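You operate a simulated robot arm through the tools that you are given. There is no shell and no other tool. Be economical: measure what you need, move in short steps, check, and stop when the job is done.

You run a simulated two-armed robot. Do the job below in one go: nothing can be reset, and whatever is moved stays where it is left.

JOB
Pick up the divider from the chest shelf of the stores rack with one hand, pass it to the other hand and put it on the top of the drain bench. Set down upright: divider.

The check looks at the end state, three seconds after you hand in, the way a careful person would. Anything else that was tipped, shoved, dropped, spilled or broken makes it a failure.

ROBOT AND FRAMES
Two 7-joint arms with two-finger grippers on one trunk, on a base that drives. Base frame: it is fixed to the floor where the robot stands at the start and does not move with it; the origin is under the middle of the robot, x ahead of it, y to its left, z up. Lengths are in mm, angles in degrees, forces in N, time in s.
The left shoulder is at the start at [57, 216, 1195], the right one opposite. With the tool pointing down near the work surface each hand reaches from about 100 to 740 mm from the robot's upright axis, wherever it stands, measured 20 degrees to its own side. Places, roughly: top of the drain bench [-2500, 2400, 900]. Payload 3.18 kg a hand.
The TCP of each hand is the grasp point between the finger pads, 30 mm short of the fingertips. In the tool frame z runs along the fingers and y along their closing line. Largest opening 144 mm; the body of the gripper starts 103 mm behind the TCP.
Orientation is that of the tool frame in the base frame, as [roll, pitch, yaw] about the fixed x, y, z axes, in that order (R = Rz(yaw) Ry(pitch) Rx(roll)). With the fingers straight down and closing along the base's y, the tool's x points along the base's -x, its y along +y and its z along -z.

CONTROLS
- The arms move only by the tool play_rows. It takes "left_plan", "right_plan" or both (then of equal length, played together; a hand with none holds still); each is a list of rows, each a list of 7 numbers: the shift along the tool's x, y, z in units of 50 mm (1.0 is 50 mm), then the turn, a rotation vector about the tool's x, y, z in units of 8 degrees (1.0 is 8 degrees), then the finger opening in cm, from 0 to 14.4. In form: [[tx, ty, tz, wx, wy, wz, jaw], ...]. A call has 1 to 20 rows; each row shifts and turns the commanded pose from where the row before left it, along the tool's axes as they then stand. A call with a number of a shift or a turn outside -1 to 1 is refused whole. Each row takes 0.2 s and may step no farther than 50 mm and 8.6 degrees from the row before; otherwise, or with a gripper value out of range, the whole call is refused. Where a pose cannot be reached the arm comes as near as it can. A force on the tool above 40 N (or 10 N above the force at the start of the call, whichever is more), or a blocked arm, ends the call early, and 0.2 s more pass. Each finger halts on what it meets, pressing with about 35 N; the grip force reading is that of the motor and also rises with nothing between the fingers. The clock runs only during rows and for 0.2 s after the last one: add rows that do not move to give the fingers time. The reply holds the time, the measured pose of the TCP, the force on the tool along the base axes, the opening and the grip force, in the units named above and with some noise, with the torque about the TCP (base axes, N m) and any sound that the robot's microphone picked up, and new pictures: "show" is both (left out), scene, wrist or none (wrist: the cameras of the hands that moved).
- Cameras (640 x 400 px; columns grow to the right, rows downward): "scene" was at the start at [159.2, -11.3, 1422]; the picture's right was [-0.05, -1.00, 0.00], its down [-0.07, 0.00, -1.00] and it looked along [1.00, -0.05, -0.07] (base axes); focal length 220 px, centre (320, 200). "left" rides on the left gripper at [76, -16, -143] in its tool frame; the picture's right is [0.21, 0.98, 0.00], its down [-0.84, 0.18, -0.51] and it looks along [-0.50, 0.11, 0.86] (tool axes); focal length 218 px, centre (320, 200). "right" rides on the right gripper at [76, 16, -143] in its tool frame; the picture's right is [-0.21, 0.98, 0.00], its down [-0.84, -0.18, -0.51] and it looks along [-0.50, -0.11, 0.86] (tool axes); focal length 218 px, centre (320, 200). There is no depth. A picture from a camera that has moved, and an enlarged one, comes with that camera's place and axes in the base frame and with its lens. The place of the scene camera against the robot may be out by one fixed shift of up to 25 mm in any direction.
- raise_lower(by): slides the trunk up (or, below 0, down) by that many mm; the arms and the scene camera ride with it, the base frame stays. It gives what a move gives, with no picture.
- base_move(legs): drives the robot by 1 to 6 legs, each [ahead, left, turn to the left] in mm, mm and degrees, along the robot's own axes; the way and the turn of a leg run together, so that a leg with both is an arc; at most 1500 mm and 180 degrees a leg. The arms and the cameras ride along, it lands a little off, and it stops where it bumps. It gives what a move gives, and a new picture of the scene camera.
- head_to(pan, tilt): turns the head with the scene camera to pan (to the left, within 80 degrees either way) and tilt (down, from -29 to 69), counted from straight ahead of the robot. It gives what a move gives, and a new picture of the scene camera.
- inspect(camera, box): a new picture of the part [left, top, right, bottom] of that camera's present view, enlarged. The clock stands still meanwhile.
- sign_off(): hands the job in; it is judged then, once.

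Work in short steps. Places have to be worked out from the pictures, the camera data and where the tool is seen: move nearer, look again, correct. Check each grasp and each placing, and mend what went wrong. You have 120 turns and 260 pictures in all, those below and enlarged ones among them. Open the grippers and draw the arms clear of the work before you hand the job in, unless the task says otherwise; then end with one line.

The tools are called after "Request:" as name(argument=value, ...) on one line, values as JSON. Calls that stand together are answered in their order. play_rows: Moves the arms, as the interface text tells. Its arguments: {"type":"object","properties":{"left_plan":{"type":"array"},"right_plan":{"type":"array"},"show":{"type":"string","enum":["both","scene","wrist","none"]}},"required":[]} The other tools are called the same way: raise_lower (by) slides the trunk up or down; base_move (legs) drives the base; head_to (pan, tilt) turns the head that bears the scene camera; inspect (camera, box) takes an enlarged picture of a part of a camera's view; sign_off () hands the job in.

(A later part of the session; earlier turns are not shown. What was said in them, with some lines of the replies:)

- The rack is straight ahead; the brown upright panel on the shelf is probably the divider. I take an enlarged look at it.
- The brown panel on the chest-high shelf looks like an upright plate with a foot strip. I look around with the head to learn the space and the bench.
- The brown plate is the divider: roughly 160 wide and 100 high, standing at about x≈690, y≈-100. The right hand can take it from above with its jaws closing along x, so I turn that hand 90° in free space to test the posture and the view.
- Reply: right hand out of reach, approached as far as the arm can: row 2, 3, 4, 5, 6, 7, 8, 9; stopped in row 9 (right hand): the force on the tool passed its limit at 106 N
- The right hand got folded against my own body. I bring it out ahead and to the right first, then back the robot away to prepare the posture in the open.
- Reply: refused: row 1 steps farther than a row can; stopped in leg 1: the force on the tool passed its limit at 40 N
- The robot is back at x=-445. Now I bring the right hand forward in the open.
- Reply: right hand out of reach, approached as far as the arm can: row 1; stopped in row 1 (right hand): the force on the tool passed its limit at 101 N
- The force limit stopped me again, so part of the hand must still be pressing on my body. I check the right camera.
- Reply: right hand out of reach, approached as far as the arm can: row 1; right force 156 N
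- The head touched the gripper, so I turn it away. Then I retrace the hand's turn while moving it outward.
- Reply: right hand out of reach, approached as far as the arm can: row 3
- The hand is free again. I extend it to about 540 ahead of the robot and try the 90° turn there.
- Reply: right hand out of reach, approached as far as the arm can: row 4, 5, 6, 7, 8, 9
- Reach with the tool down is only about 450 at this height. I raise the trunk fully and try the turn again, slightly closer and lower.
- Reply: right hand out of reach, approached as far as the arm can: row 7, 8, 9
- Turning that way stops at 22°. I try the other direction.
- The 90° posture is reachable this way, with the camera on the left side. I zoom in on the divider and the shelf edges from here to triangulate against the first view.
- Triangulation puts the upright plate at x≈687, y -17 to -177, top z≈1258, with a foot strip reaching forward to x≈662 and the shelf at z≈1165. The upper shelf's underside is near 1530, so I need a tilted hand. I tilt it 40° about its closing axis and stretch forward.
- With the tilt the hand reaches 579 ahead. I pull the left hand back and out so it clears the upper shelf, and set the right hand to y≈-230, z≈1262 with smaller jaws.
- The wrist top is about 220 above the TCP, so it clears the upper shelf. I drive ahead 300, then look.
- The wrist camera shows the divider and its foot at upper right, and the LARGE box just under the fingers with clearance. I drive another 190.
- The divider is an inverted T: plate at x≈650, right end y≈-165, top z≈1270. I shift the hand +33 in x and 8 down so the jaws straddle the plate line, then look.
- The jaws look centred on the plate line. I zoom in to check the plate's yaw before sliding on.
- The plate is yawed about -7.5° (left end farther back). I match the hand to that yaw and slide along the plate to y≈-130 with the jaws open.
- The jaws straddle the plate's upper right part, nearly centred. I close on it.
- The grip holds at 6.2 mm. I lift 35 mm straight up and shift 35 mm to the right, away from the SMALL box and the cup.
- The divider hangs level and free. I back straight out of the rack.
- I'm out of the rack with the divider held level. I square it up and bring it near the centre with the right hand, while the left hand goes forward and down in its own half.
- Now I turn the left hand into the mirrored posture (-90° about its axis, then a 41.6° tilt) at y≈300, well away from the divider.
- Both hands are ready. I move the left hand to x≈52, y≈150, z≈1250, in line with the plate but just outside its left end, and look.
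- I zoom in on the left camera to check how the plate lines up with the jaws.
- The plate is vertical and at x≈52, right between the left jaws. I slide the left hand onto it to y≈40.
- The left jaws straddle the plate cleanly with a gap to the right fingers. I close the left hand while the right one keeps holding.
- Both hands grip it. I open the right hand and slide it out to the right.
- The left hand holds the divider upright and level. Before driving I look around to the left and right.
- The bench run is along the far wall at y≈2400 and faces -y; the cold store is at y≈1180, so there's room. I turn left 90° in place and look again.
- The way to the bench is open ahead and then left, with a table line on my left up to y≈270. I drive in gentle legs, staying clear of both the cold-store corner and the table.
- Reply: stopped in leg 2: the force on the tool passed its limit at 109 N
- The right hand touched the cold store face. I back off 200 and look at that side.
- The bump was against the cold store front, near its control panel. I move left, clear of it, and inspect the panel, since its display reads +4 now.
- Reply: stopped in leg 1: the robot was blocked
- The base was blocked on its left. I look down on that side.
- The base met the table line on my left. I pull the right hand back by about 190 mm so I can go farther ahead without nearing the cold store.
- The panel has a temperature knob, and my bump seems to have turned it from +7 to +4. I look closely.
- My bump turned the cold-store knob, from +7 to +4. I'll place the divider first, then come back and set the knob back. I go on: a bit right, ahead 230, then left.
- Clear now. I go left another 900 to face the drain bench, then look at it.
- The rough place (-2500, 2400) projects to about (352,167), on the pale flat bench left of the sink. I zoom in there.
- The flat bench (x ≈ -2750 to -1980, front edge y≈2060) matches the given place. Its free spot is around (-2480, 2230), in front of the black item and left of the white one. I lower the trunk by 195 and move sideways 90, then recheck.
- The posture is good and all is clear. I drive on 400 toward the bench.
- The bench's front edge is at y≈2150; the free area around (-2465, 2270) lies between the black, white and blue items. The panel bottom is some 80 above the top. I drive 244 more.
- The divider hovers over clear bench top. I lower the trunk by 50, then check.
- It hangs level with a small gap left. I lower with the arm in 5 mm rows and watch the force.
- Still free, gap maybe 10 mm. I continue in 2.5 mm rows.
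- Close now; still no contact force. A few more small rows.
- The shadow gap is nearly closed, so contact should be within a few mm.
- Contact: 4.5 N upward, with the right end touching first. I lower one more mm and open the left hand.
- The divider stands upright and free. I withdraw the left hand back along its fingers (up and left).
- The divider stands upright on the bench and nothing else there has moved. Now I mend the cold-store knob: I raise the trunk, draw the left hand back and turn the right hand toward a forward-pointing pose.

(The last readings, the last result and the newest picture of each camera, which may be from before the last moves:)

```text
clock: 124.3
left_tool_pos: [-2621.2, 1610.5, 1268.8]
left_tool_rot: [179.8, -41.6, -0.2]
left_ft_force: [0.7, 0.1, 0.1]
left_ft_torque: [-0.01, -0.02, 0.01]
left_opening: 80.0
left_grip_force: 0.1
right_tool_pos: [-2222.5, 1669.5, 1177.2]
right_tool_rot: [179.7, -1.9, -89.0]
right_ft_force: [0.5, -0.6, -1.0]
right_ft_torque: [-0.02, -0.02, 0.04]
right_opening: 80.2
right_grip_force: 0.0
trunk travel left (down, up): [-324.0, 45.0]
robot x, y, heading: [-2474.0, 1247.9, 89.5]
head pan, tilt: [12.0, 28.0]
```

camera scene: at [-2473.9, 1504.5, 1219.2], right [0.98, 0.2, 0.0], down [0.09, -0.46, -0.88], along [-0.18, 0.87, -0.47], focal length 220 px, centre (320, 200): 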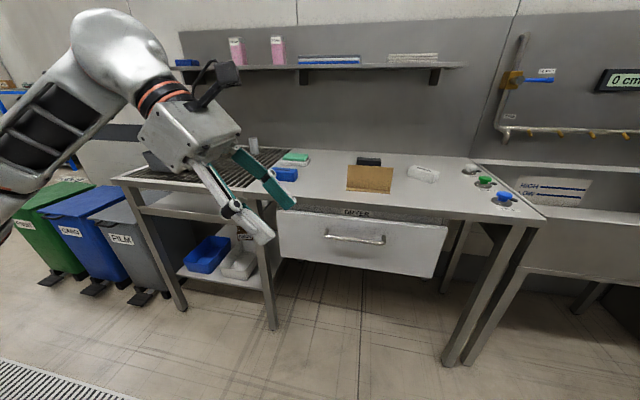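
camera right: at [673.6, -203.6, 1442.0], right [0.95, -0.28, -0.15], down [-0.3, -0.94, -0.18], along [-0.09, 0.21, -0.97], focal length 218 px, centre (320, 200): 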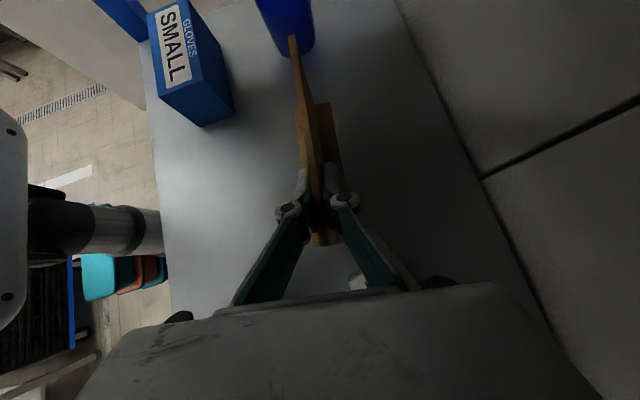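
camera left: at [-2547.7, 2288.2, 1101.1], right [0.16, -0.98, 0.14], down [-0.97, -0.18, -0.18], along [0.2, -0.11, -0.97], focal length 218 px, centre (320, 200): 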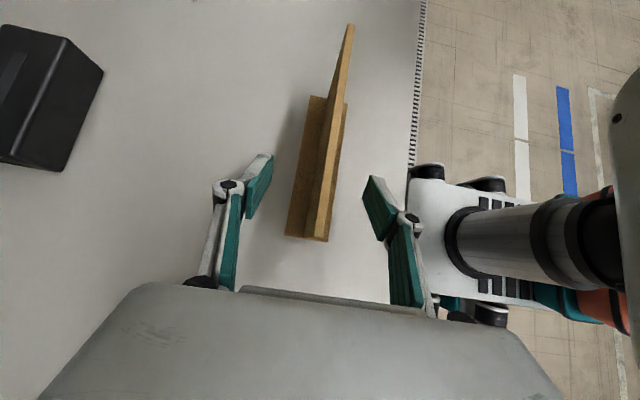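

Now I pitch the right hand up to point forward.

Request:
play_rows(right_plan=[[0, 0, 0, 0, -1, 0, 8], [0, 0, 0, 0, -1, 0, 8], [0, 0, 0, 0, -1, 0, 8], [0, 0, 0, 0, -1, 0, 8], [0, 0, 0, 0, -1, 0, 8], [0, 0, 0, 0, -1, 0, 8], [0, 0, 0, 0, -1, 0, 8], [0, 0, 0, 0, -1, 0, 8], [0, 0, 0, 0, -1, 0, 8], [0, 0, 0, 0, -1, 0, 8], [0, 0, 0, 0, -1, 0, 8]], show="wrist")

Request:
head_to(pan=-20, tilt=15)

```text
clock: 126.7
left_tool_pos: [-2623.0, 1610.8, 1268.1]
left_tool_rot: [179.9, -41.8, -0.2]
left_ft_force: [-0.3, 0.9, 0.2]
left_ft_torque: [0.03, -0.05, 0.03]
left_opening: 80.2
left_grip_force: 0.0
right_tool_pos: [-2259.4, 1788.4, 1235.9]
right_tool_rot: [179.2, 68.5, -88.7]
right_ft_force: [-0.8, 0.3, 0.1]
right_ft_torque: [-0.02, -0.03, -0.03]
right_opening: 80.3
right_grip_force: 0.1
right hand out of reach, approached as far as the arm can: row 5, 6, 7, 8, 9, 10, 11
trunk travel left (down, up): [-324.0, 45.0]
robot x, y, heading: [-2475.5, 1249.6, 89.4]
head pan, tilt: [12.0, 28.0]
camera right: at [-2269.2, 1626.8, 1218.9], right [-0.98, 0.04, 0.2], down [0.19, -0.16, 0.97], along [0.07, 0.99, 0.14], focal length 218 px, centre (320, 200)
```

right: 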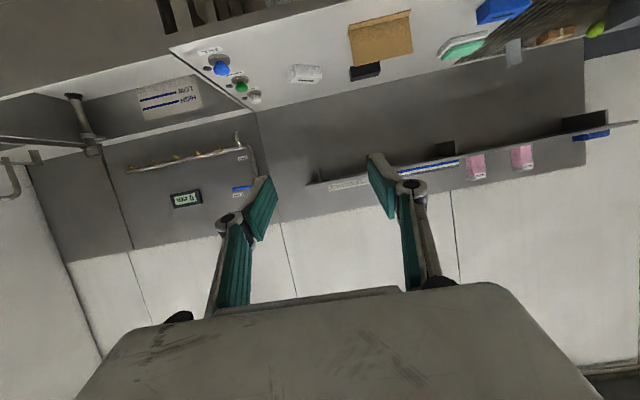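

```text
clock: 127.6
left_tool_pos: [-2622.1, 1611.4, 1267.8]
left_tool_rot: [179.9, -41.7, -0.2]
left_ft_force: [0.8, -0.2, 0.4]
left_ft_torque: [0.02, 0.03, -0.03]
left_opening: 79.9
left_grip_force: 0.1
right_tool_pos: [-2257.7, 1788.7, 1237.0]
right_tool_rot: [179.1, 68.5, -88.8]
right_ft_force: [0.9, -1.0, 0.2]
right_ft_torque: [0.01, 0.01, -0.02]
right_opening: 80.0
right_grip_force: 0.1
trunk travel left (down, up): [-324.0, 45.0]
robot x, y, heading: [-2471.8, 1250.7, 89.4]
head pan, tilt: [-20.0, 15.0]
camera scene: at [-2424.2, 1371.7, 1454.1], right [0.94, -0.35, 0.0], down [-0.09, -0.24, -0.97], along [0.34, 0.91, -0.26], focal length 220 px, centre (320, 200)
```

scene: 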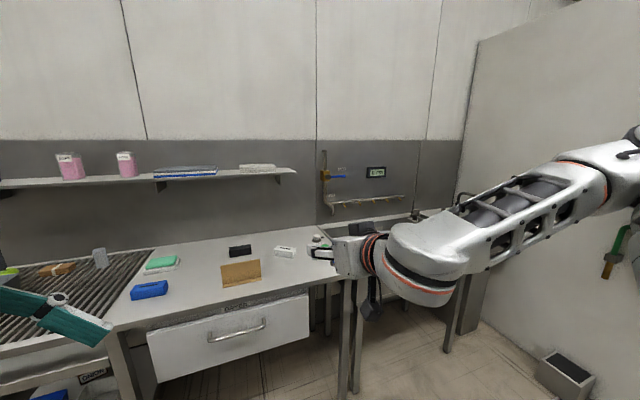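

Nearly forward already (21° below level). I extend ahead and up a bit while finishing the pitch.

Request:
play_rows(right_plan=[[-0.66, 0, 0.31, 0, -0.9, 0, 7], [-0.66, 0, 0.25, 0, -0.9, 0, 7], [-0.66, 0, 0.2, 0, -0.9, 0, 7], [0, 0, 0, 0, 0, 0, 7]], show="none")

```text
clock: 128.6
left_tool_pos: [-2618.4, 1610.1, 1268.0]
left_tool_rot: [179.8, -41.6, -0.2]
left_ft_force: [0.3, 0.1, 0.5]
left_ft_torque: [-0.02, 0.05, 0.05]
left_opening: 80.1
left_grip_force: 0.0
right_tool_pos: [-2292.8, 1837.6, 1394.7]
right_tool_rot: [160.0, 88.6, -108.7]
right_ft_force: [-0.3, 0.5, 0.1]
right_ft_torque: [0.02, 0.0, 0.06]
right_opening: 70.0
right_grip_force: 0.2
right hand out of reach, approached as far as the arm can: row 1, 2, 3
trunk travel left (down, up): [-324.0, 45.0]
robot x, y, heading: [-2475.2, 1250.1, 89.7]
head pan, tilt: [-20.0, 15.0]
```

The right hand now points forward at z≈1395. I drive back toward the cold store aisle, turning to face +x so nothing sweeps near the store, and look at the carts on the way.

Request:
base_move(legs=[[-550, -950, 0], [0, 0, -90]])

Request:
head_to(pan=-50, tilt=45)

```text
clock: 139.1
left_tool_pos: [-1449.4, 1074.6, 1267.8]
left_tool_rot: [179.7, -41.5, -33.0]
left_ft_force: [0.3, 0.8, 0.3]
left_ft_torque: [0.0, 0.05, -0.07]
left_opening: 79.9
left_grip_force: 0.1
right_tool_pos: [-1052.8, 1088.4, 1395.2]
right_tool_rot: [163.0, 88.8, -138.7]
right_ft_force: [1.3, 0.1, -0.7]
right_ft_torque: [0.01, -0.04, 0.1]
right_opening: 69.8
right_grip_force: 0.0
trunk travel left (down, up): [-324.0, 45.0]
robot x, y, heading: [-1524.3, 690.8, 56.8]
head pan, tilt: [-20.0, 15.0]
stopped in leg 2: the robot was blocked; the commanded pose is now the measured one
camera scene: at [-1407.0, 775.1, 1453.8], right [0.6, -0.8, 0.0], down [-0.21, -0.15, -0.97], along [0.78, 0.58, -0.26], focal length 220 px, centre (320, 200)
```

scene: 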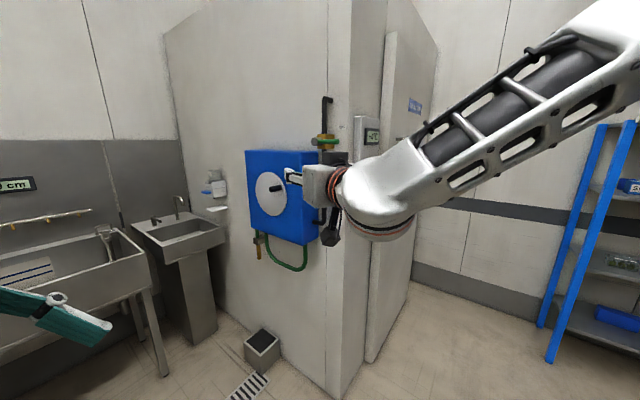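

```text
clock: 140.1
left_tool_pos: [-1452.4, 1073.8, 1268.6]
left_tool_rot: [179.9, -41.6, -33.0]
left_ft_force: [0.4, 1.0, 0.3]
left_ft_torque: [0.03, 0.02, 0.01]
left_opening: 80.1
left_grip_force: 0.2
right_tool_pos: [-1057.6, 1087.6, 1396.2]
right_tool_rot: [167.1, 88.9, -134.4]
right_ft_force: [0.4, 0.5, -0.4]
right_ft_torque: [0.03, 0.04, 0.01]
right_opening: 70.1
right_grip_force: 0.0
trunk travel left (down, up): [-324.0, 45.0]
robot x, y, heading: [-1527.6, 690.5, 56.6]
head pan, tilt: [-50.0, 45.0]
camera scene: at [-1404.6, 728.5, 1407.3], right [0.12, -0.99, 0.0], down [-0.7, -0.08, -0.71], along [0.7, 0.08, -0.71], focal length 220 px, centre (320, 200)
```

scene: 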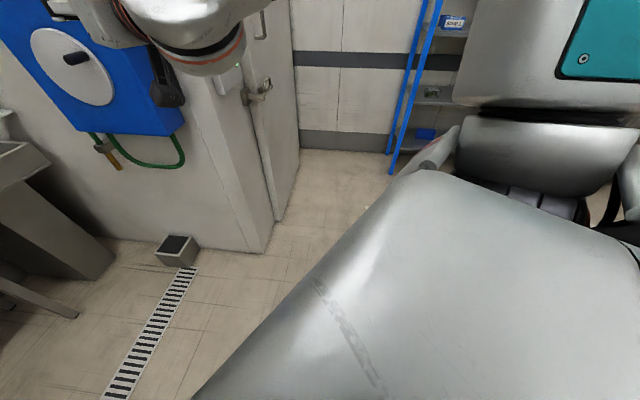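

The turn was blocked, so something is at my rear. I check with the wrist cameras.

Request:
inspect(camera="left", box=[0, 0, 640, 400])

Request:
head_to(pan=80, tilt=30)

Request:
head_to(pan=-80, tilt=35)

```text
1.00 times, centred on (320, 200) of left (not enlarged: the box is as wide or as high as the picture)
camera zoom: at [-1474.0, 1109.8, 1424.8], right [-0.41, -0.9, 0.14], down [-0.91, 0.38, -0.18], along [0.11, -0.2, -0.97], focal length 218 px, centre (320, 200)
```

zoom: 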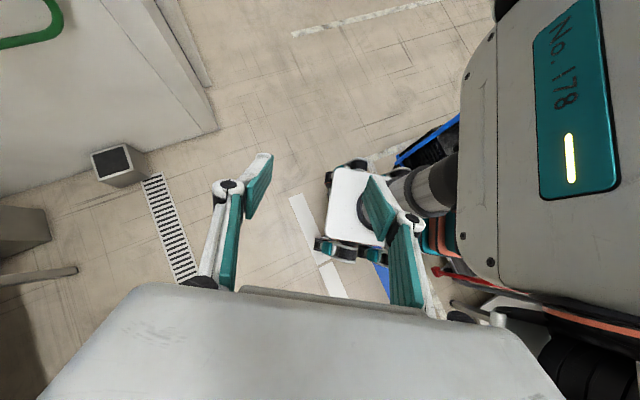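

```text
clock: 142.2
left_tool_pos: [-1453.2, 1075.1, 1268.4]
left_tool_rot: [179.9, -41.7, -33.2]
left_ft_force: [-0.2, -0.4, -0.8]
left_ft_torque: [-0.02, -0.02, -0.04]
left_opening: 80.0
left_grip_force: 0.1
right_tool_pos: [-1057.2, 1087.7, 1394.7]
right_tool_rot: [167.5, 88.9, -133.8]
right_ft_force: [0.5, -1.6, -0.5]
right_ft_torque: [0.0, 0.04, 0.0]
right_opening: 69.9
right_grip_force: 0.0
trunk travel left (down, up): [-324.0, 45.0]
robot x, y, heading: [-1525.0, 691.0, 56.4]
head pan, tilt: [80.0, 30.0]
camera scene: at [-1551.4, 781.2, 1429.9], right [0.69, 0.73, 0.0], down [0.36, -0.34, -0.87], along [-0.63, 0.6, -0.5], focal length 220 px, centre (320, 200)
```

scene: 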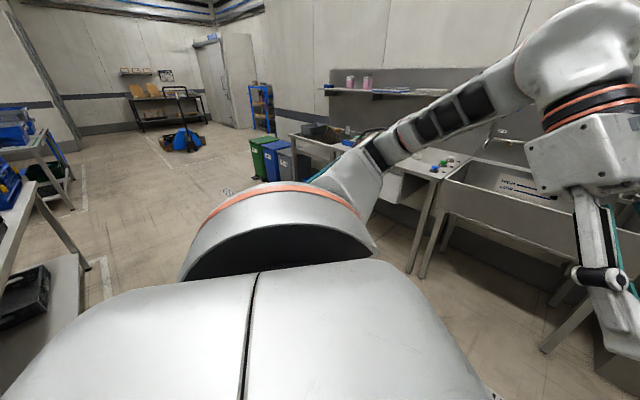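

```text
clock: 144.6
left_tool_pos: [-1452.4, 1075.2, 1269.3]
left_tool_rot: [179.8, -41.7, -33.2]
left_ft_force: [-0.2, 0.6, -0.6]
left_ft_torque: [0.0, -0.02, -0.04]
left_opening: 80.0
left_grip_force: 0.0
right_tool_pos: [-1056.6, 1086.9, 1396.0]
right_tool_rot: [167.4, 88.9, -134.0]
right_ft_force: [0.5, -0.3, 0.3]
right_ft_torque: [-0.02, 0.01, -0.01]
right_opening: 70.1
right_grip_force: 0.1
trunk travel left (down, up): [-324.0, 45.0]
robot x, y, heading: [-1524.7, 687.9, 56.5]
head pan, tilt: [-80.0, 35.0]
camera scene: at [-1405.0, 684.0, 1422.1], right [-0.4, -0.92, 0.0], down [-0.53, 0.23, -0.82], along [0.75, -0.33, -0.57], focal length 220 px, centre (320, 200)
```

scene: 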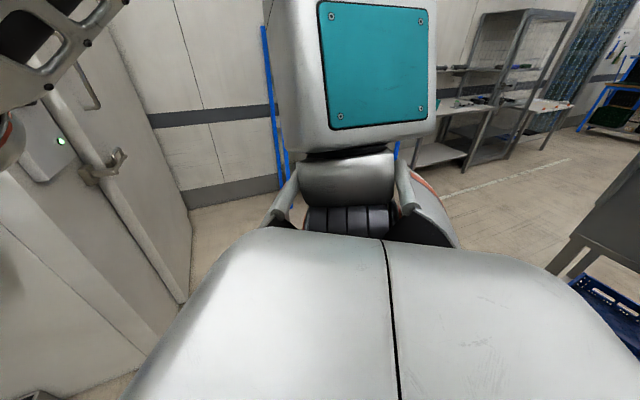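

A cart's red handle sits just behind my base. I pull ahead 150, then finish the turn.

Request:
base_move(legs=[[150, 0, 0], [0, 0, -56]])

Request:
inspect(camera="left", box=[0, 0, 640, 400])

```text
clock: 148.5
left_tool_pos: [-1084.1, 968.9, 1268.1]
left_tool_rot: [179.9, -41.6, -89.3]
left_ft_force: [-0.8, 0.1, 0.4]
left_ft_torque: [-0.02, -0.02, -0.01]
left_opening: 80.3
left_grip_force: 0.1
right_tool_pos: [-853.5, 647.3, 1395.6]
right_tool_rot: [167.1, 88.9, 169.4]
right_ft_force: [0.4, 0.0, 0.0]
right_ft_torque: [-0.01, 0.03, 0.0]
right_opening: 70.0
right_grip_force: 0.0
trunk travel left (down, up): [-324.0, 45.0]
robot x, y, heading: [-1443.7, 817.8, 0.6]
head pan, tilt: [-80.0, 35.0]
camera scene: at [-1369.6, 723.1, 1422.1], right [-0.98, -0.18, 0.0], down [-0.1, 0.56, -0.82], along [0.15, -0.81, -0.57], focal length 220 px, centre (320, 200)
```

scene: 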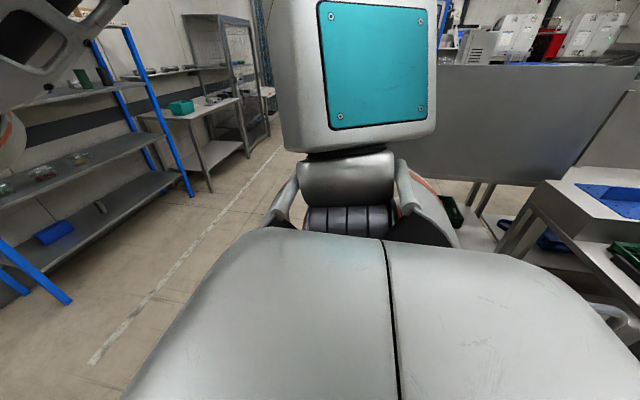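

```text
1.00 times, centred on (320, 200) of left (not enlarged: the box is as wide or as high as the picture)
camera zoom: at [-1067.5, 1007.1, 1424.9], right [-0.98, -0.17, 0.14], down [-0.19, 0.96, -0.18], along [-0.1, -0.2, -0.97], focal length 218 px, centre (320, 200)
```

zoom: 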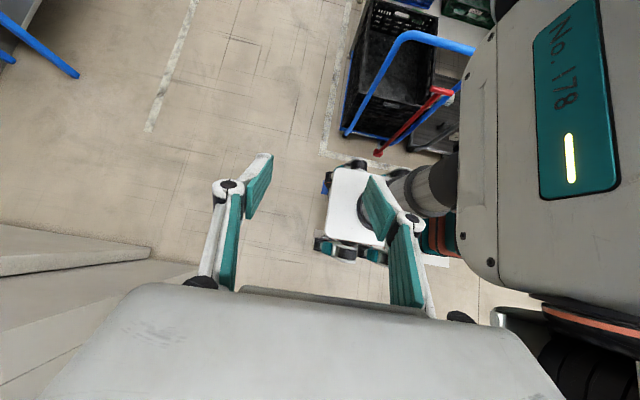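

The trolley stands with its brake in its marked bay, as it should. I drive along the aisle and turn to face the cold store panel.

Request:
base_move(legs=[[480, -200, 0], [300, -190, 0], [0, 0, 89.5]])

Request:
head_to(pan=-15, tilt=12)

```text
clock: 157.2
left_tool_pos: [-818.7, 788.9, 1269.3]
left_tool_rot: [179.9, -41.7, 0.5]
left_ft_force: [0.1, 0.0, -0.7]
left_ft_torque: [0.02, 0.02, 0.02]
left_opening: 79.9
left_grip_force: 0.1
right_tool_pos: [-497.0, 1018.3, 1396.1]
right_tool_rot: [167.9, 88.9, -99.9]
right_ft_force: [0.1, 0.2, -0.3]
right_ft_torque: [0.03, -0.02, 0.0]
right_opening: 70.3
right_grip_force: 0.0
trunk travel left (down, up): [-324.0, 45.0]
robot x, y, heading: [-665.3, 426.9, 90.2]
head pan, tilt: [-80.0, 35.0]
camera scene: at [-563.9, 479.6, 1422.1], right [0.18, -0.98, 0.0], down [-0.56, -0.1, -0.82], along [0.81, 0.15, -0.57], focal length 220 px, centre (320, 200)
```

scene: 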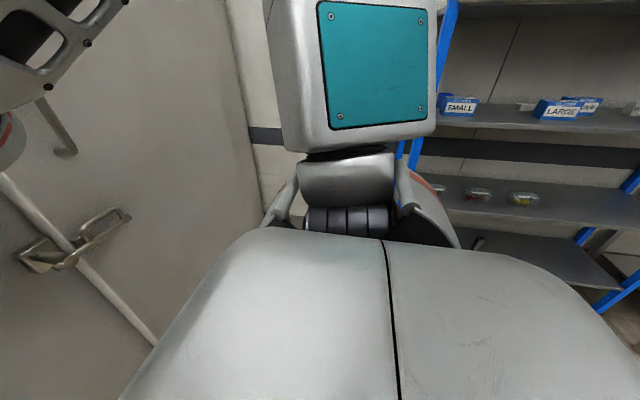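

```text
clock: 158.6
left_tool_pos: [-818.6, 788.8, 1269.0]
left_tool_rot: [179.8, -41.7, 0.5]
left_ft_force: [-1.0, -0.2, -0.3]
left_ft_torque: [0.04, -0.01, -0.02]
left_opening: 79.9
left_grip_force: 0.1
right_tool_pos: [-497.5, 1018.4, 1395.9]
right_tool_rot: [167.5, 88.9, -100.2]
right_ft_force: [0.0, -0.7, -0.7]
right_ft_torque: [0.03, 0.0, -0.01]
right_opening: 69.8
right_grip_force: 0.0
trunk travel left (down, up): [-324.0, 45.0]
robot x, y, heading: [-667.2, 428.7, 90.4]
head pan, tilt: [-15.0, 12.0]
camera scene: at [-626.6, 554.1, 1459.0], right [0.97, -0.26, 0.0], down [-0.05, -0.2, -0.98], along [0.25, 0.95, -0.21], focal length 220 px, centre (320, 200)
```

scene: 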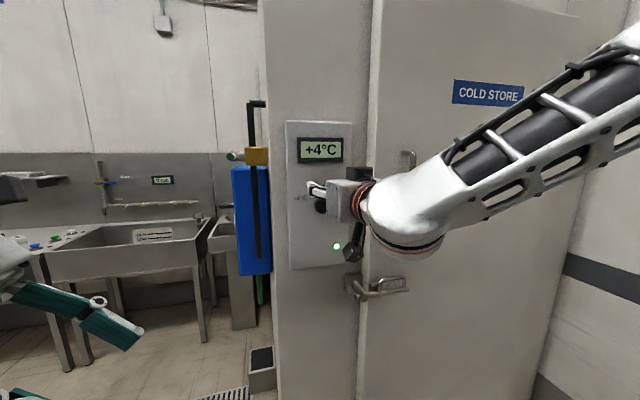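

Lined up with the panel. I check the right wrist camera for the knob's place.

Request:
inspect(camera="right", box=[0, 0, 640, 400])

Request:
inspect(camera="scene", box=[270, 130, 390, 205])

```text
1.00 times, centred on (320, 200) of right (not enlarged: the box is as wide or as high as the picture)
camera zoom: at [-507.6, 873.7, 1322.4], right [-0.98, -0.03, 0.21], down [0.2, -0.48, 0.85], along [0.08, 0.87, 0.48], focal length 218 px, centre (320, 200)
```

zoom: 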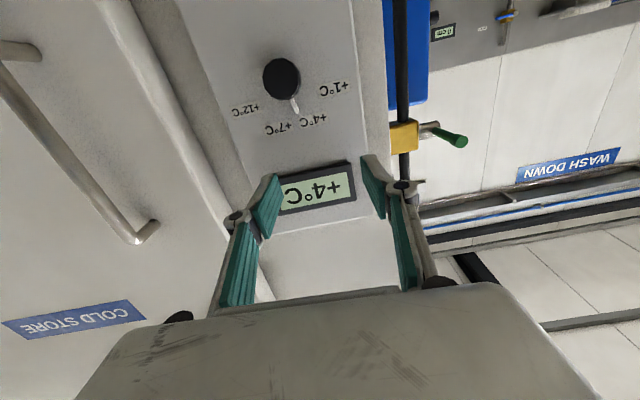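

```text
5.33 times, centred on (330, 168) of scene
camera zoom: at [-626.6, 554.1, 1459.0], right [0.97, -0.26, 0.0], down [-0.05, -0.2, -0.98], along [0.25, 0.95, -0.21], focal length 1176 px, centre (267, 373)
```

zoom: 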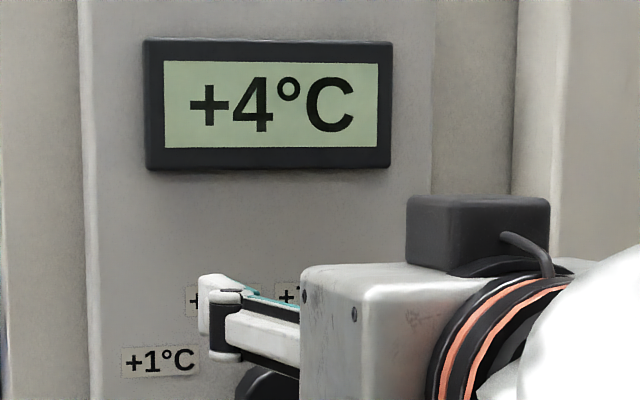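

The knob is at about x -470, z 1310, with roughly 46 mm diameter. I lower the trunk by 86 and shift the hand 28 to the right.

Request:
raise_lower(by=-86)

Request:
play_rows(right_plan=[[0, -0.56, 0, 0, 0, 0, 7.5], [0, 0, 0, 0, 0, 0, 7.5]], show="wrist")

```text
clock: 159.8
left_tool_pos: [-818.8, 788.5, 1183.1]
left_tool_rot: [-179.8, -41.7, 0.4]
left_ft_force: [-0.1, -0.6, 0.0]
left_ft_torque: [0.02, 0.01, 0.02]
left_opening: 80.0
left_grip_force: 0.0
right_tool_pos: [-497.9, 1017.2, 1310.8]
right_tool_rot: [165.6, 89.0, -102.4]
right_ft_force: [0.1, -0.3, 0.7]
right_ft_torque: [-0.01, -0.02, 0.04]
right_opening: 69.8
right_grip_force: 0.0
trunk travel left (down, up): [-238.0, 131.0]
robot x, y, heading: [-666.9, 432.4, 90.2]
head pan, tilt: [-15.0, 12.0]
```

```text
clock: 160.4
left_tool_pos: [-819.3, 789.4, 1181.5]
left_tool_rot: [179.9, -41.7, 0.5]
left_ft_force: [-0.2, -0.8, -0.1]
left_ft_torque: [-0.02, 0.01, 0.0]
left_opening: 79.9
left_grip_force: 0.2
right_tool_pos: [-487.3, 1018.0, 1310.3]
right_tool_rot: [169.1, 88.7, -99.0]
right_ft_force: [0.2, 0.3, -1.6]
right_ft_torque: [0.01, 0.04, 0.0]
right_opening: 75.1
right_grip_force: 0.0
right hand out of reach, approached as far as the arm can: row 1
trunk travel left (down, up): [-238.0, 131.0]
robot x, y, heading: [-669.1, 429.3, 90.0]
head pan, tilt: [-15.0, 12.0]
camera right: at [-498.0, 873.1, 1237.7], right [-0.98, -0.03, 0.21], down [0.2, -0.48, 0.85], along [0.08, 0.88, 0.47], focal length 218 px, centre (320, 200)
```

right: 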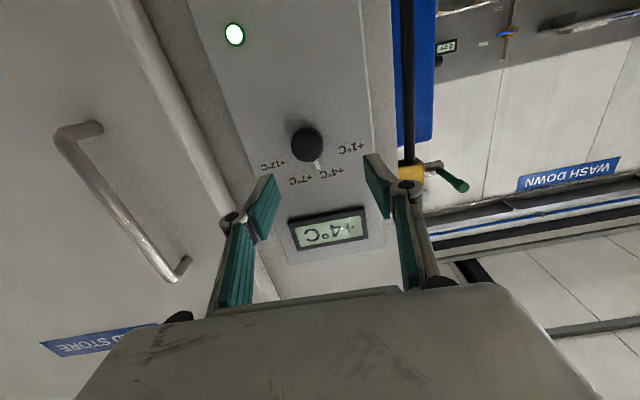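

Triangulated knob front: (-471, 1170, 1311). I use the base: 16 right and 90 ahead, jaws wide, then check.

Request:
base_move(legs=[[90, -16, 0]])

Request:
inspect(camera="right", box=[0, 0, 640, 400])

```text
clock: 161.5
left_tool_pos: [-804.8, 878.7, 1182.6]
left_tool_rot: [179.8, -41.6, 0.5]
left_ft_force: [-0.2, 0.8, 0.0]
left_ft_torque: [-0.02, -0.02, -0.06]
left_opening: 80.1
left_grip_force: 0.1
right_tool_pos: [-472.0, 1108.9, 1309.1]
right_tool_rot: [168.9, 88.6, -99.3]
right_ft_force: [0.9, 0.5, 0.6]
right_ft_torque: [0.0, -0.02, 0.06]
right_opening: 75.0
right_grip_force: 0.1
trunk travel left (down, up): [-238.0, 131.0]
robot x, y, heading: [-659.4, 519.3, 90.3]
head pan, tilt: [-15.0, 12.0]
camera scene: at [-611.4, 672.4, 1370.7], right [0.97, -0.25, 0.0], down [-0.05, -0.2, -0.98], along [0.25, 0.95, -0.21], focal length 220 px, centre (320, 200)
```

scene: 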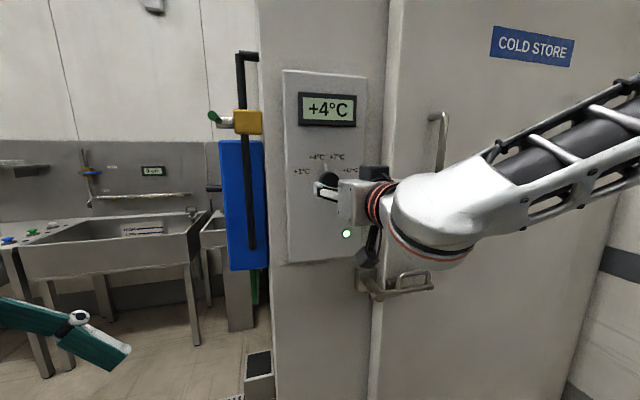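

```text
1.00 times, centred on (320, 200) of right (not enlarged: the box is as wide or as high as the picture)
camera zoom: at [-482.8, 963.4, 1237.4], right [-0.98, -0.03, 0.21], down [0.2, -0.48, 0.85], along [0.08, 0.88, 0.47], focal length 218 px, centre (320, 200)
```

zoom: 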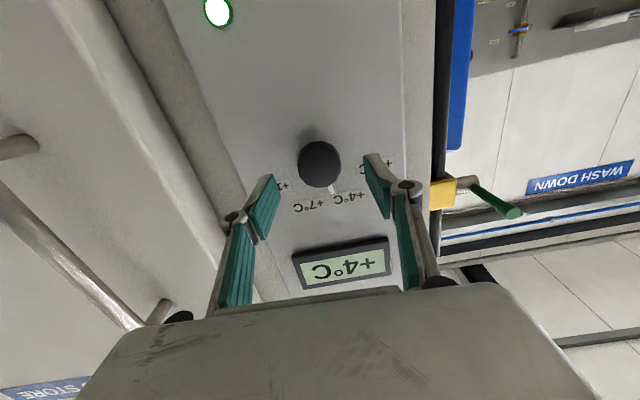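

The knob is centred between the jaws. I advance 45 mm.

Request:
base_move(legs=[[45, 0, 0]])

Request:
inspect(camera="right", box=[160, 80, 480, 280])

```text
clock: 162.4
left_tool_pos: [-805.4, 924.9, 1182.4]
left_tool_rot: [179.8, -41.5, 0.6]
left_ft_force: [-0.2, -0.2, -0.9]
left_ft_torque: [-0.04, 0.0, -0.03]
left_opening: 80.3
left_grip_force: 0.1
right_tool_pos: [-473.0, 1153.7, 1309.1]
right_tool_rot: [169.7, 88.5, -98.6]
right_ft_force: [0.4, 1.1, -0.1]
right_ft_torque: [0.06, -0.01, -0.05]
right_opening: 75.2
right_grip_force: 0.0
trunk travel left (down, up): [-238.0, 131.0]
robot x, y, heading: [-648.8, 566.9, 90.4]
head pan, tilt: [-15.0, 12.0]
camera scene: at [-611.7, 717.6, 1370.5], right [0.97, -0.25, 0.0], down [-0.05, -0.2, -0.98], along [0.25, 0.95, -0.21], focal length 220 px, centre (320, 200)
```

scene: 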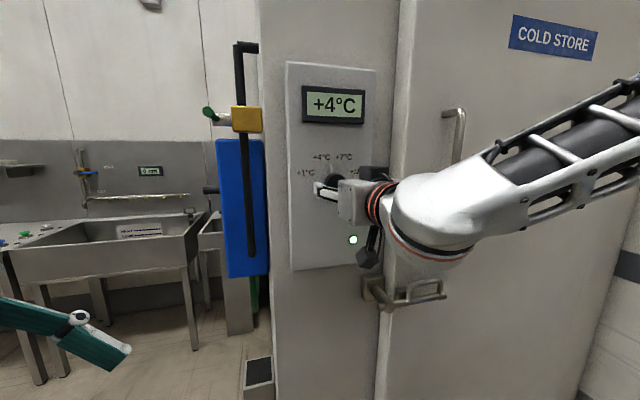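

```text
2.00 times, centred on (320, 180) of right
camera zoom: at [-483.0, 1008.5, 1236.8], right [-0.98, -0.03, 0.21], down [0.2, -0.48, 0.85], along [0.08, 0.88, 0.47], focal length 436 px, centre (320, 240)
```

zoom: 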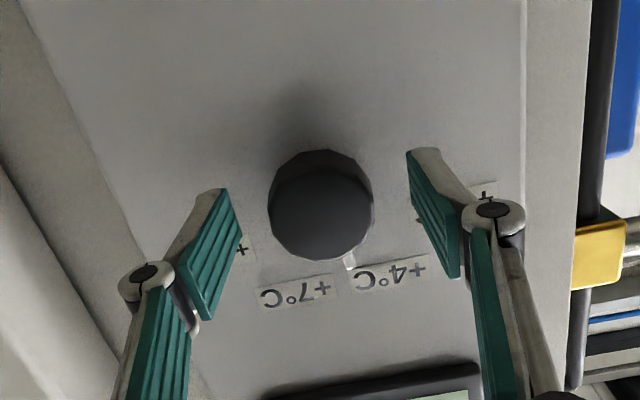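

The jaws surround the knob. I close on it gently.

Request:
play_rows(right_plan=[[0, 0, 0, 0, 0, 0, 5.5], [0, 0, 0, 0, 0, 0, 4], [0, 0, 0, 0, 0, 0, 3], [0, 0, 0, 0, 0, 0, 3]], show="wrist")

```text
clock: 163.4
left_tool_pos: [-802.6, 921.9, 1184.4]
left_tool_rot: [-180.0, -41.5, 0.3]
left_ft_force: [-0.7, 0.8, -0.3]
left_ft_torque: [0.01, -0.05, -0.02]
left_opening: 80.2
left_grip_force: 0.1
right_tool_pos: [-470.5, 1150.4, 1310.3]
right_tool_rot: [166.0, 88.6, -102.2]
right_ft_force: [4.3, -5.7, 3.1]
right_ft_torque: [-0.01, -0.02, -0.19]
right_opening: 43.9
right_grip_force: 44.2
trunk travel left (down, up): [-238.0, 131.0]
robot x, y, heading: [-651.6, 564.7, 90.1]
head pan, tilt: [-15.0, 12.0]
camera right: at [-482.2, 1005.7, 1238.2], right [-0.98, -0.03, 0.21], down [0.2, -0.48, 0.85], along [0.08, 0.88, 0.48], focal length 218 px, centre (320, 200)
```

right: 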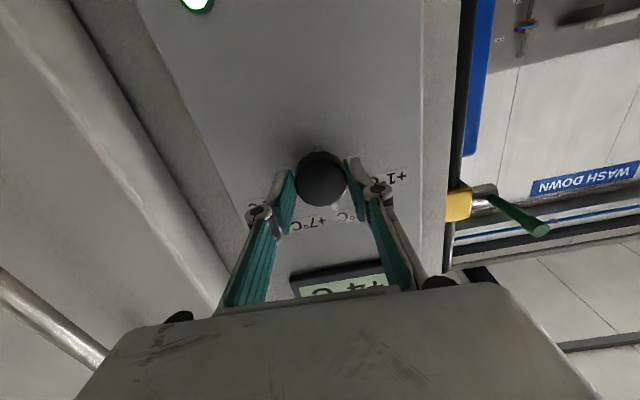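

Knob gripped (44 mm). I turn it clockwise 16° and watch the display.

Request:
play_rows(right_plan=[[0, 0, 0, 0, 0, 0.5, 3], [0, 0, 0, 0, 0, 0.5, 3], [0, 0, 0, 0, 0, 0.5, 3], [0, 0, 0, 0, 0, 0.5, 3]], show="both")

```text
clock: 164.4
left_tool_pos: [-804.1, 921.3, 1183.0]
left_tool_rot: [180.0, -41.7, 0.4]
left_ft_force: [0.3, 0.5, -0.2]
left_ft_torque: [-0.03, -0.01, 0.02]
left_opening: 80.4
left_grip_force: 0.1
right_tool_pos: [-471.9, 1150.4, 1311.4]
right_tool_rot: [94.6, 73.7, -173.6]
right_ft_force: [0.4, -4.2, 3.9]
right_ft_torque: [1.03, -0.01, 0.08]
right_opening: 43.8
right_grip_force: 45.0
trunk travel left (down, up): [-238.0, 131.0]
robot x, y, heading: [-652.8, 563.8, 90.3]
head pan, tilt: [-15.0, 12.0]
camera scene: at [-611.8, 714.5, 1371.0], right [0.97, -0.25, 0.0], down [-0.05, -0.2, -0.98], along [0.25, 0.95, -0.21], focal length 220 px, centre (320, 200)
camera right: at [-503.6, 1005.1, 1245.9], right [-0.88, -0.02, 0.47], down [0.43, -0.48, 0.77], along [0.21, 0.88, 0.43], focal length 218 px, centre (320, 200)
```

scene: 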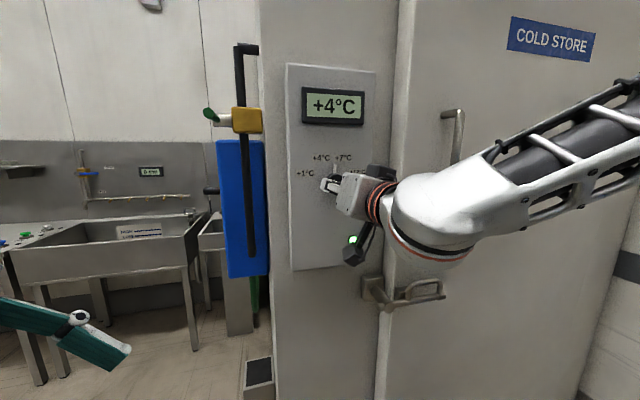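
right: 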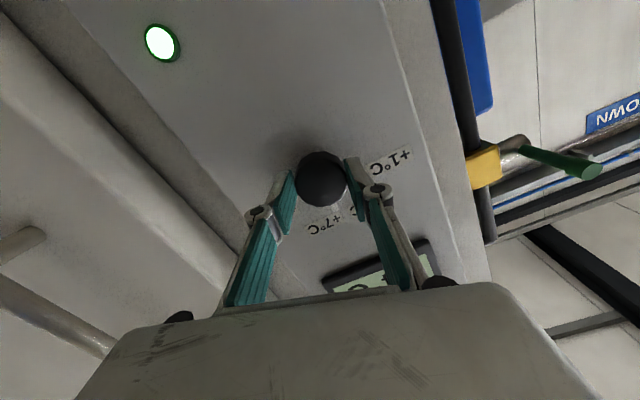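

Request:
inspect(camera="right", box=[240, 130, 400, 230])

Request:
inspect(camera="scene", box=[280, 80, 400, 205])

```text
4.00 times, centred on (320, 180) of right
camera zoom: at [-503.6, 1005.1, 1245.9], right [-0.88, -0.02, 0.47], down [0.43, -0.48, 0.77], along [0.21, 0.88, 0.43], focal length 873 px, centre (320, 280)
```

zoom: 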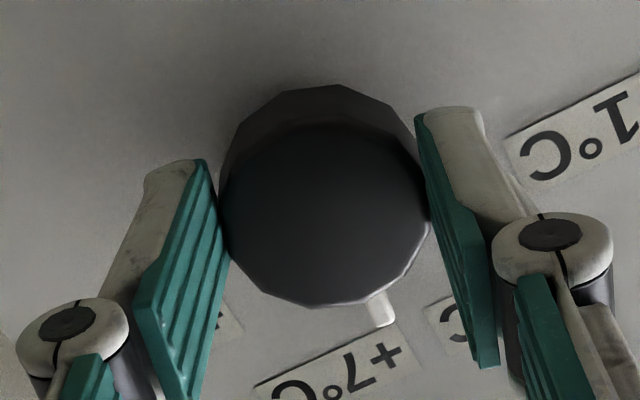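

```text
3.20 times, centred on (340, 142) of scene
camera zoom: at [-611.8, 714.5, 1371.0], right [0.97, -0.25, 0.0], down [-0.05, -0.2, -0.98], along [0.25, 0.95, -0.21], focal length 706 px, centre (256, 384)
```

zoom: 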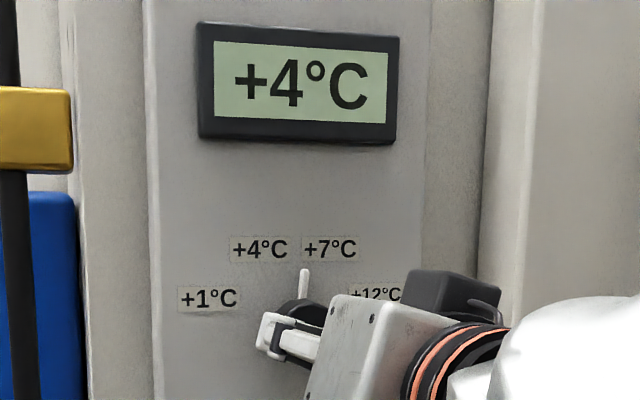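

The knob is turning with the hand; the pointer is now between +4 and +7. I turn 12° more.

Request:
play_rows(right_plan=[[0, 0, 0, 0, 0, 0.5, 3], [0, 0, 0, 0, 0, 0.5, 3], [0, 0, 0, 0, 0, 0.5, 3], [0, 0, 0, 0, 0, 0, 3]], show="none")

Request:
inspect(camera="scene", box=[280, 80, 400, 205])

Request:
inspect(camera="right", box=[240, 130, 400, 230])

```text
clock: 165.4
left_tool_pos: [-806.1, 921.5, 1182.3]
left_tool_rot: [179.9, -41.6, 0.5]
left_ft_force: [0.3, 0.2, -0.1]
left_ft_torque: [0.01, -0.04, 0.01]
left_opening: 79.9
left_grip_force: 0.1
right_tool_pos: [-473.4, 1151.5, 1311.5]
right_tool_rot: [92.7, 61.7, -175.6]
right_ft_force: [-4.5, -2.2, 7.1]
right_ft_torque: [0.41, 0.01, 0.42]
right_opening: 43.6
right_grip_force: 44.8
trunk travel left (down, up): [-238.0, 131.0]
robot x, y, heading: [-653.0, 562.9, 90.2]
head pan, tilt: [-15.0, 12.0]
```

```text
3.20 times, centred on (340, 142) of scene
camera zoom: at [-612.7, 714.6, 1371.0], right [0.97, -0.25, 0.0], down [-0.05, -0.2, -0.98], along [0.25, 0.95, -0.21], focal length 706 px, centre (256, 384)
```

zoom: 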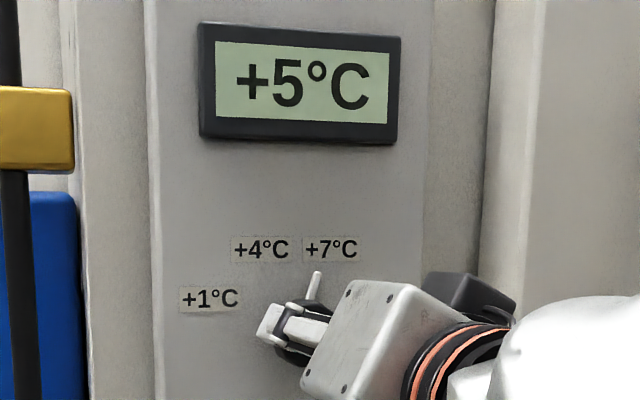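

```text
4.00 times, centred on (320, 180) of right
camera zoom: at [-518.0, 1004.7, 1255.4], right [-0.76, -0.01, 0.65], down [0.57, -0.47, 0.67], along [0.3, 0.88, 0.37], focal length 873 px, centre (320, 280)
```

zoom: 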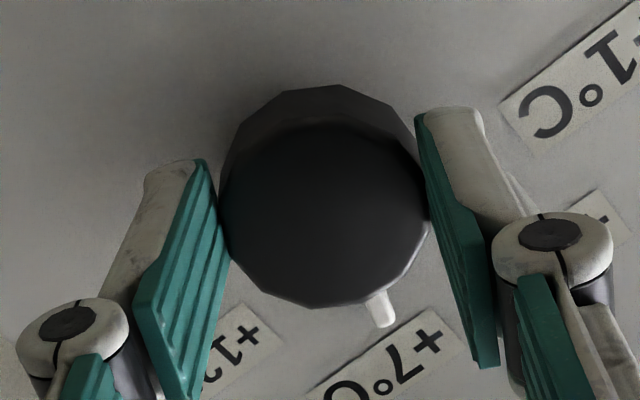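

The display climbs (+5) and the pointer aligns with +7. I release the knob and wait a moment to see where the display settles.

Request:
play_rows(right_plan=[[0, 0, 0, 0, 0, 0, 5], [0, 0, 0, 0, 0, 0, 7], [0, 0, 0, 0, 0, 0, 8], [0, 0, 0, 0, 0, 0, 8]], show="none")

Request:
base_move(legs=[[-150, 0, 0]])

Request:
inspect(camera="scene", box=[270, 100, 390, 225])

Request:
inspect(camera="right", box=[160, 40, 480, 240])

```text
clock: 166.4
left_tool_pos: [-803.3, 922.6, 1181.5]
left_tool_rot: [179.9, -41.6, 0.5]
left_ft_force: [0.4, 0.3, -0.7]
left_ft_torque: [-0.02, 0.01, -0.05]
left_opening: 80.0
left_grip_force: 0.0
right_tool_pos: [-471.3, 1152.6, 1309.2]
right_tool_rot: [93.0, 61.7, -175.4]
right_ft_force: [-0.1, 0.0, 0.4]
right_ft_torque: [0.03, -0.01, -0.02]
right_opening: 80.1
right_grip_force: 0.1
trunk travel left (down, up): [-238.0, 131.0]
robot x, y, heading: [-650.3, 565.7, 90.0]
head pan, tilt: [-15.0, 12.0]
```

```text
clock: 167.8
left_tool_pos: [-804.3, 772.6, 1182.1]
left_tool_rot: [-180.0, -41.6, 0.5]
left_ft_force: [-0.2, -0.2, 0.5]
left_ft_torque: [-0.02, 0.0, 0.04]
left_opening: 80.1
left_grip_force: 0.0
right_tool_pos: [-471.4, 1002.1, 1310.5]
right_tool_rot: [92.8, 61.7, -175.6]
right_ft_force: [1.2, -0.5, -0.1]
right_ft_torque: [-0.03, -0.02, 0.01]
right_opening: 80.1
right_grip_force: 0.0
trunk travel left (down, up): [-238.0, 131.0]
robot x, y, heading: [-650.5, 416.8, 90.0]
head pan, tilt: [-15.0, 12.0]
camera scene: at [-611.2, 565.7, 1370.9], right [0.97, -0.25, 0.0], down [-0.05, -0.2, -0.98], along [0.25, 0.95, -0.21], focal length 220 px, centre (320, 200)
```

scene: 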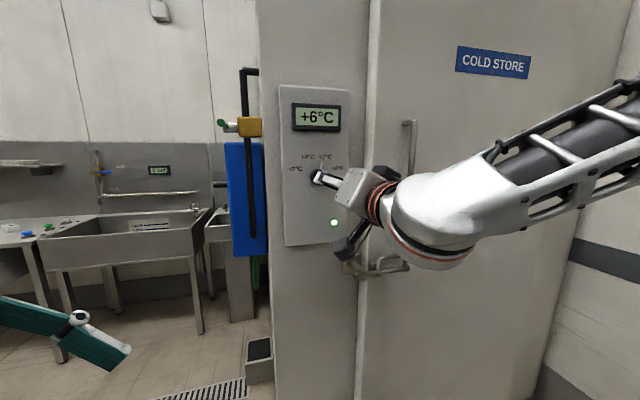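

```text
3.20 times, centred on (330, 162) of scene
camera zoom: at [-611.2, 565.7, 1370.9], right [0.97, -0.25, 0.0], down [-0.05, -0.2, -0.98], along [0.25, 0.95, -0.21], focal length 706 px, centre (288, 320)
```

zoom: 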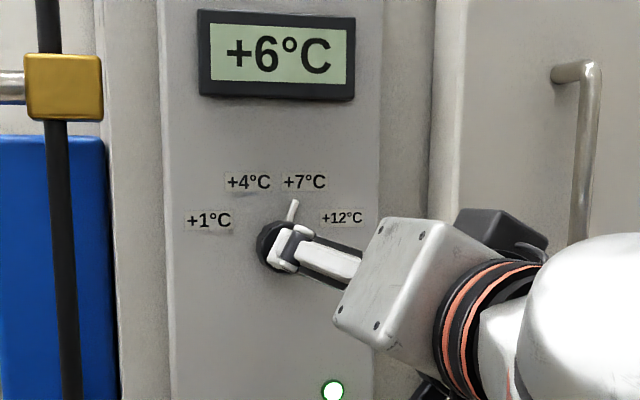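

```text
2.00 times, centred on (320, 140) of right
camera zoom: at [-516.4, 856.1, 1254.8], right [-0.76, -0.01, 0.65], down [0.57, -0.47, 0.67], along [0.3, 0.88, 0.37], focal length 436 px, centre (320, 320)
```

zoom: 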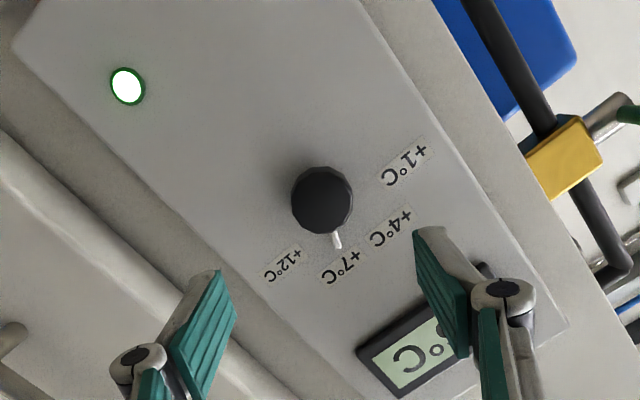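

The pointer sits at +7 and the display reads +6, rising. I back off farther and wait, then read it again.

Request:
play_rows(right_plan=[[0, 0, 0, 0, 0, -0.7, 8], [0, 0, 0, 0, 0, -0.7, 8], [0, 0, 0, 0, 0, -0.7, 8], [0, 0, 0, 0, 0, -0.7, 8], [0, 0, 0, 0, 0, -0.7, 8], [0, 0, 0, 0, 0, 0, 8], [0, 0, 0, 0, 0, 0, 8], [0, 0, 0, 0, 0, 0, 8], [0, 0, 0, 0, 0, 0, 8], [0, 0, 0, 0, 0, 0, 8], [0, 0, 0, 0, 0, 0, 8], [0, 0, 0, 0, 0, 0, 8], [0, 0, 0, 0, 0, 0, 8], [0, 0, 0, 0, 0, 0, 8], [0, 0, 0, 0, 0, 0, 8], [0, 0, 0, 0, 0, 0, 8]], show="none")

Request:
inspect(camera="scene", box=[270, 100, 390, 225])

```text
clock: 171.2
left_tool_pos: [-803.4, 774.4, 1182.3]
left_tool_rot: [179.9, -41.6, 0.5]
left_ft_force: [-0.4, 0.2, 0.2]
left_ft_torque: [-0.03, -0.01, 0.04]
left_opening: 80.0
left_grip_force: 0.0
right_tool_pos: [-472.7, 1001.8, 1309.7]
right_tool_rot: [169.2, 88.6, -98.9]
right_ft_force: [0.1, 0.1, 0.8]
right_ft_torque: [-0.04, 0.0, -0.02]
right_opening: 80.1
right_grip_force: 0.1
trunk travel left (down, up): [-238.0, 131.0]
robot x, y, heading: [-651.5, 412.3, 90.5]
head pan, tilt: [-15.0, 12.0]
```

```text
3.20 times, centred on (330, 162) of scene
camera zoom: at [-611.2, 566.8, 1370.8], right [0.97, -0.25, 0.0], down [-0.05, -0.2, -0.98], along [0.25, 0.95, -0.21], focal length 706 px, centre (288, 320)
```

zoom: 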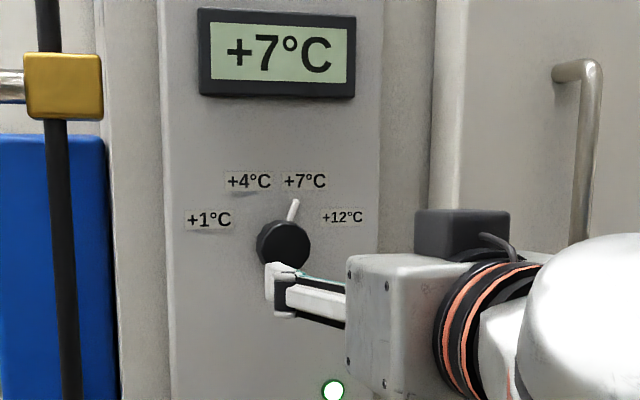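

The knob is back at +7 °C, and the divider stands upright on the drain bench. I back clear of the cold store and hand in.

Request:
base_move(legs=[[-150, 0, 0]])

Request:
sign_off()

```text
clock: 172.6
left_tool_pos: [-803.3, 623.0, 1182.9]
left_tool_rot: [180.0, -41.6, 0.5]
left_ft_force: [0.7, -0.5, 0.4]
left_ft_torque: [0.02, -0.01, 0.0]
left_opening: 80.0
left_grip_force: 0.1
right_tool_pos: [-470.7, 851.4, 1310.8]
right_tool_rot: [168.8, 88.5, -99.3]
right_ft_force: [-0.1, -1.3, 0.0]
right_ft_torque: [-0.03, 0.01, -0.02]
right_opening: 79.9
right_grip_force: 0.0
trunk travel left (down, up): [-238.0, 131.0]
robot x, y, heading: [-652.2, 264.2, 90.4]
head pan, tilt: [-15.0, 12.0]
camera scene: at [-610.4, 415.2, 1370.9], right [0.97, -0.25, 0.0], down [-0.05, -0.2, -0.98], along [0.25, 0.95, -0.21], focal length 220 px, centre (320, 200)
```

scene: 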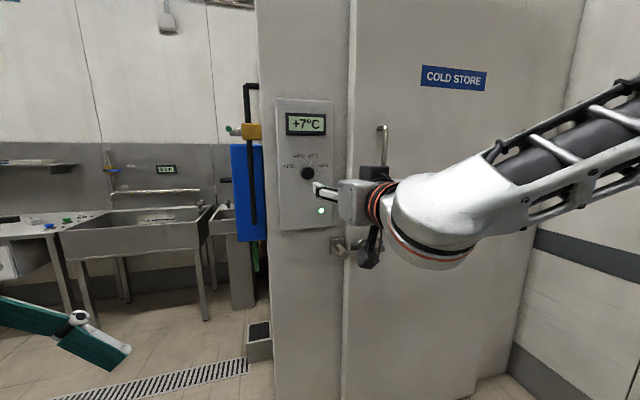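

```text
The job is handed in.
```

The divider was passed from the right hand to the left and now stands upright on the drain bench. On the way I knocked the cold-store knob and set it back to +7 °C; the base was also stopped twice, at least once by a parked trolley, which looked in place afterwards, though I had no clear earlier view of it to compare.
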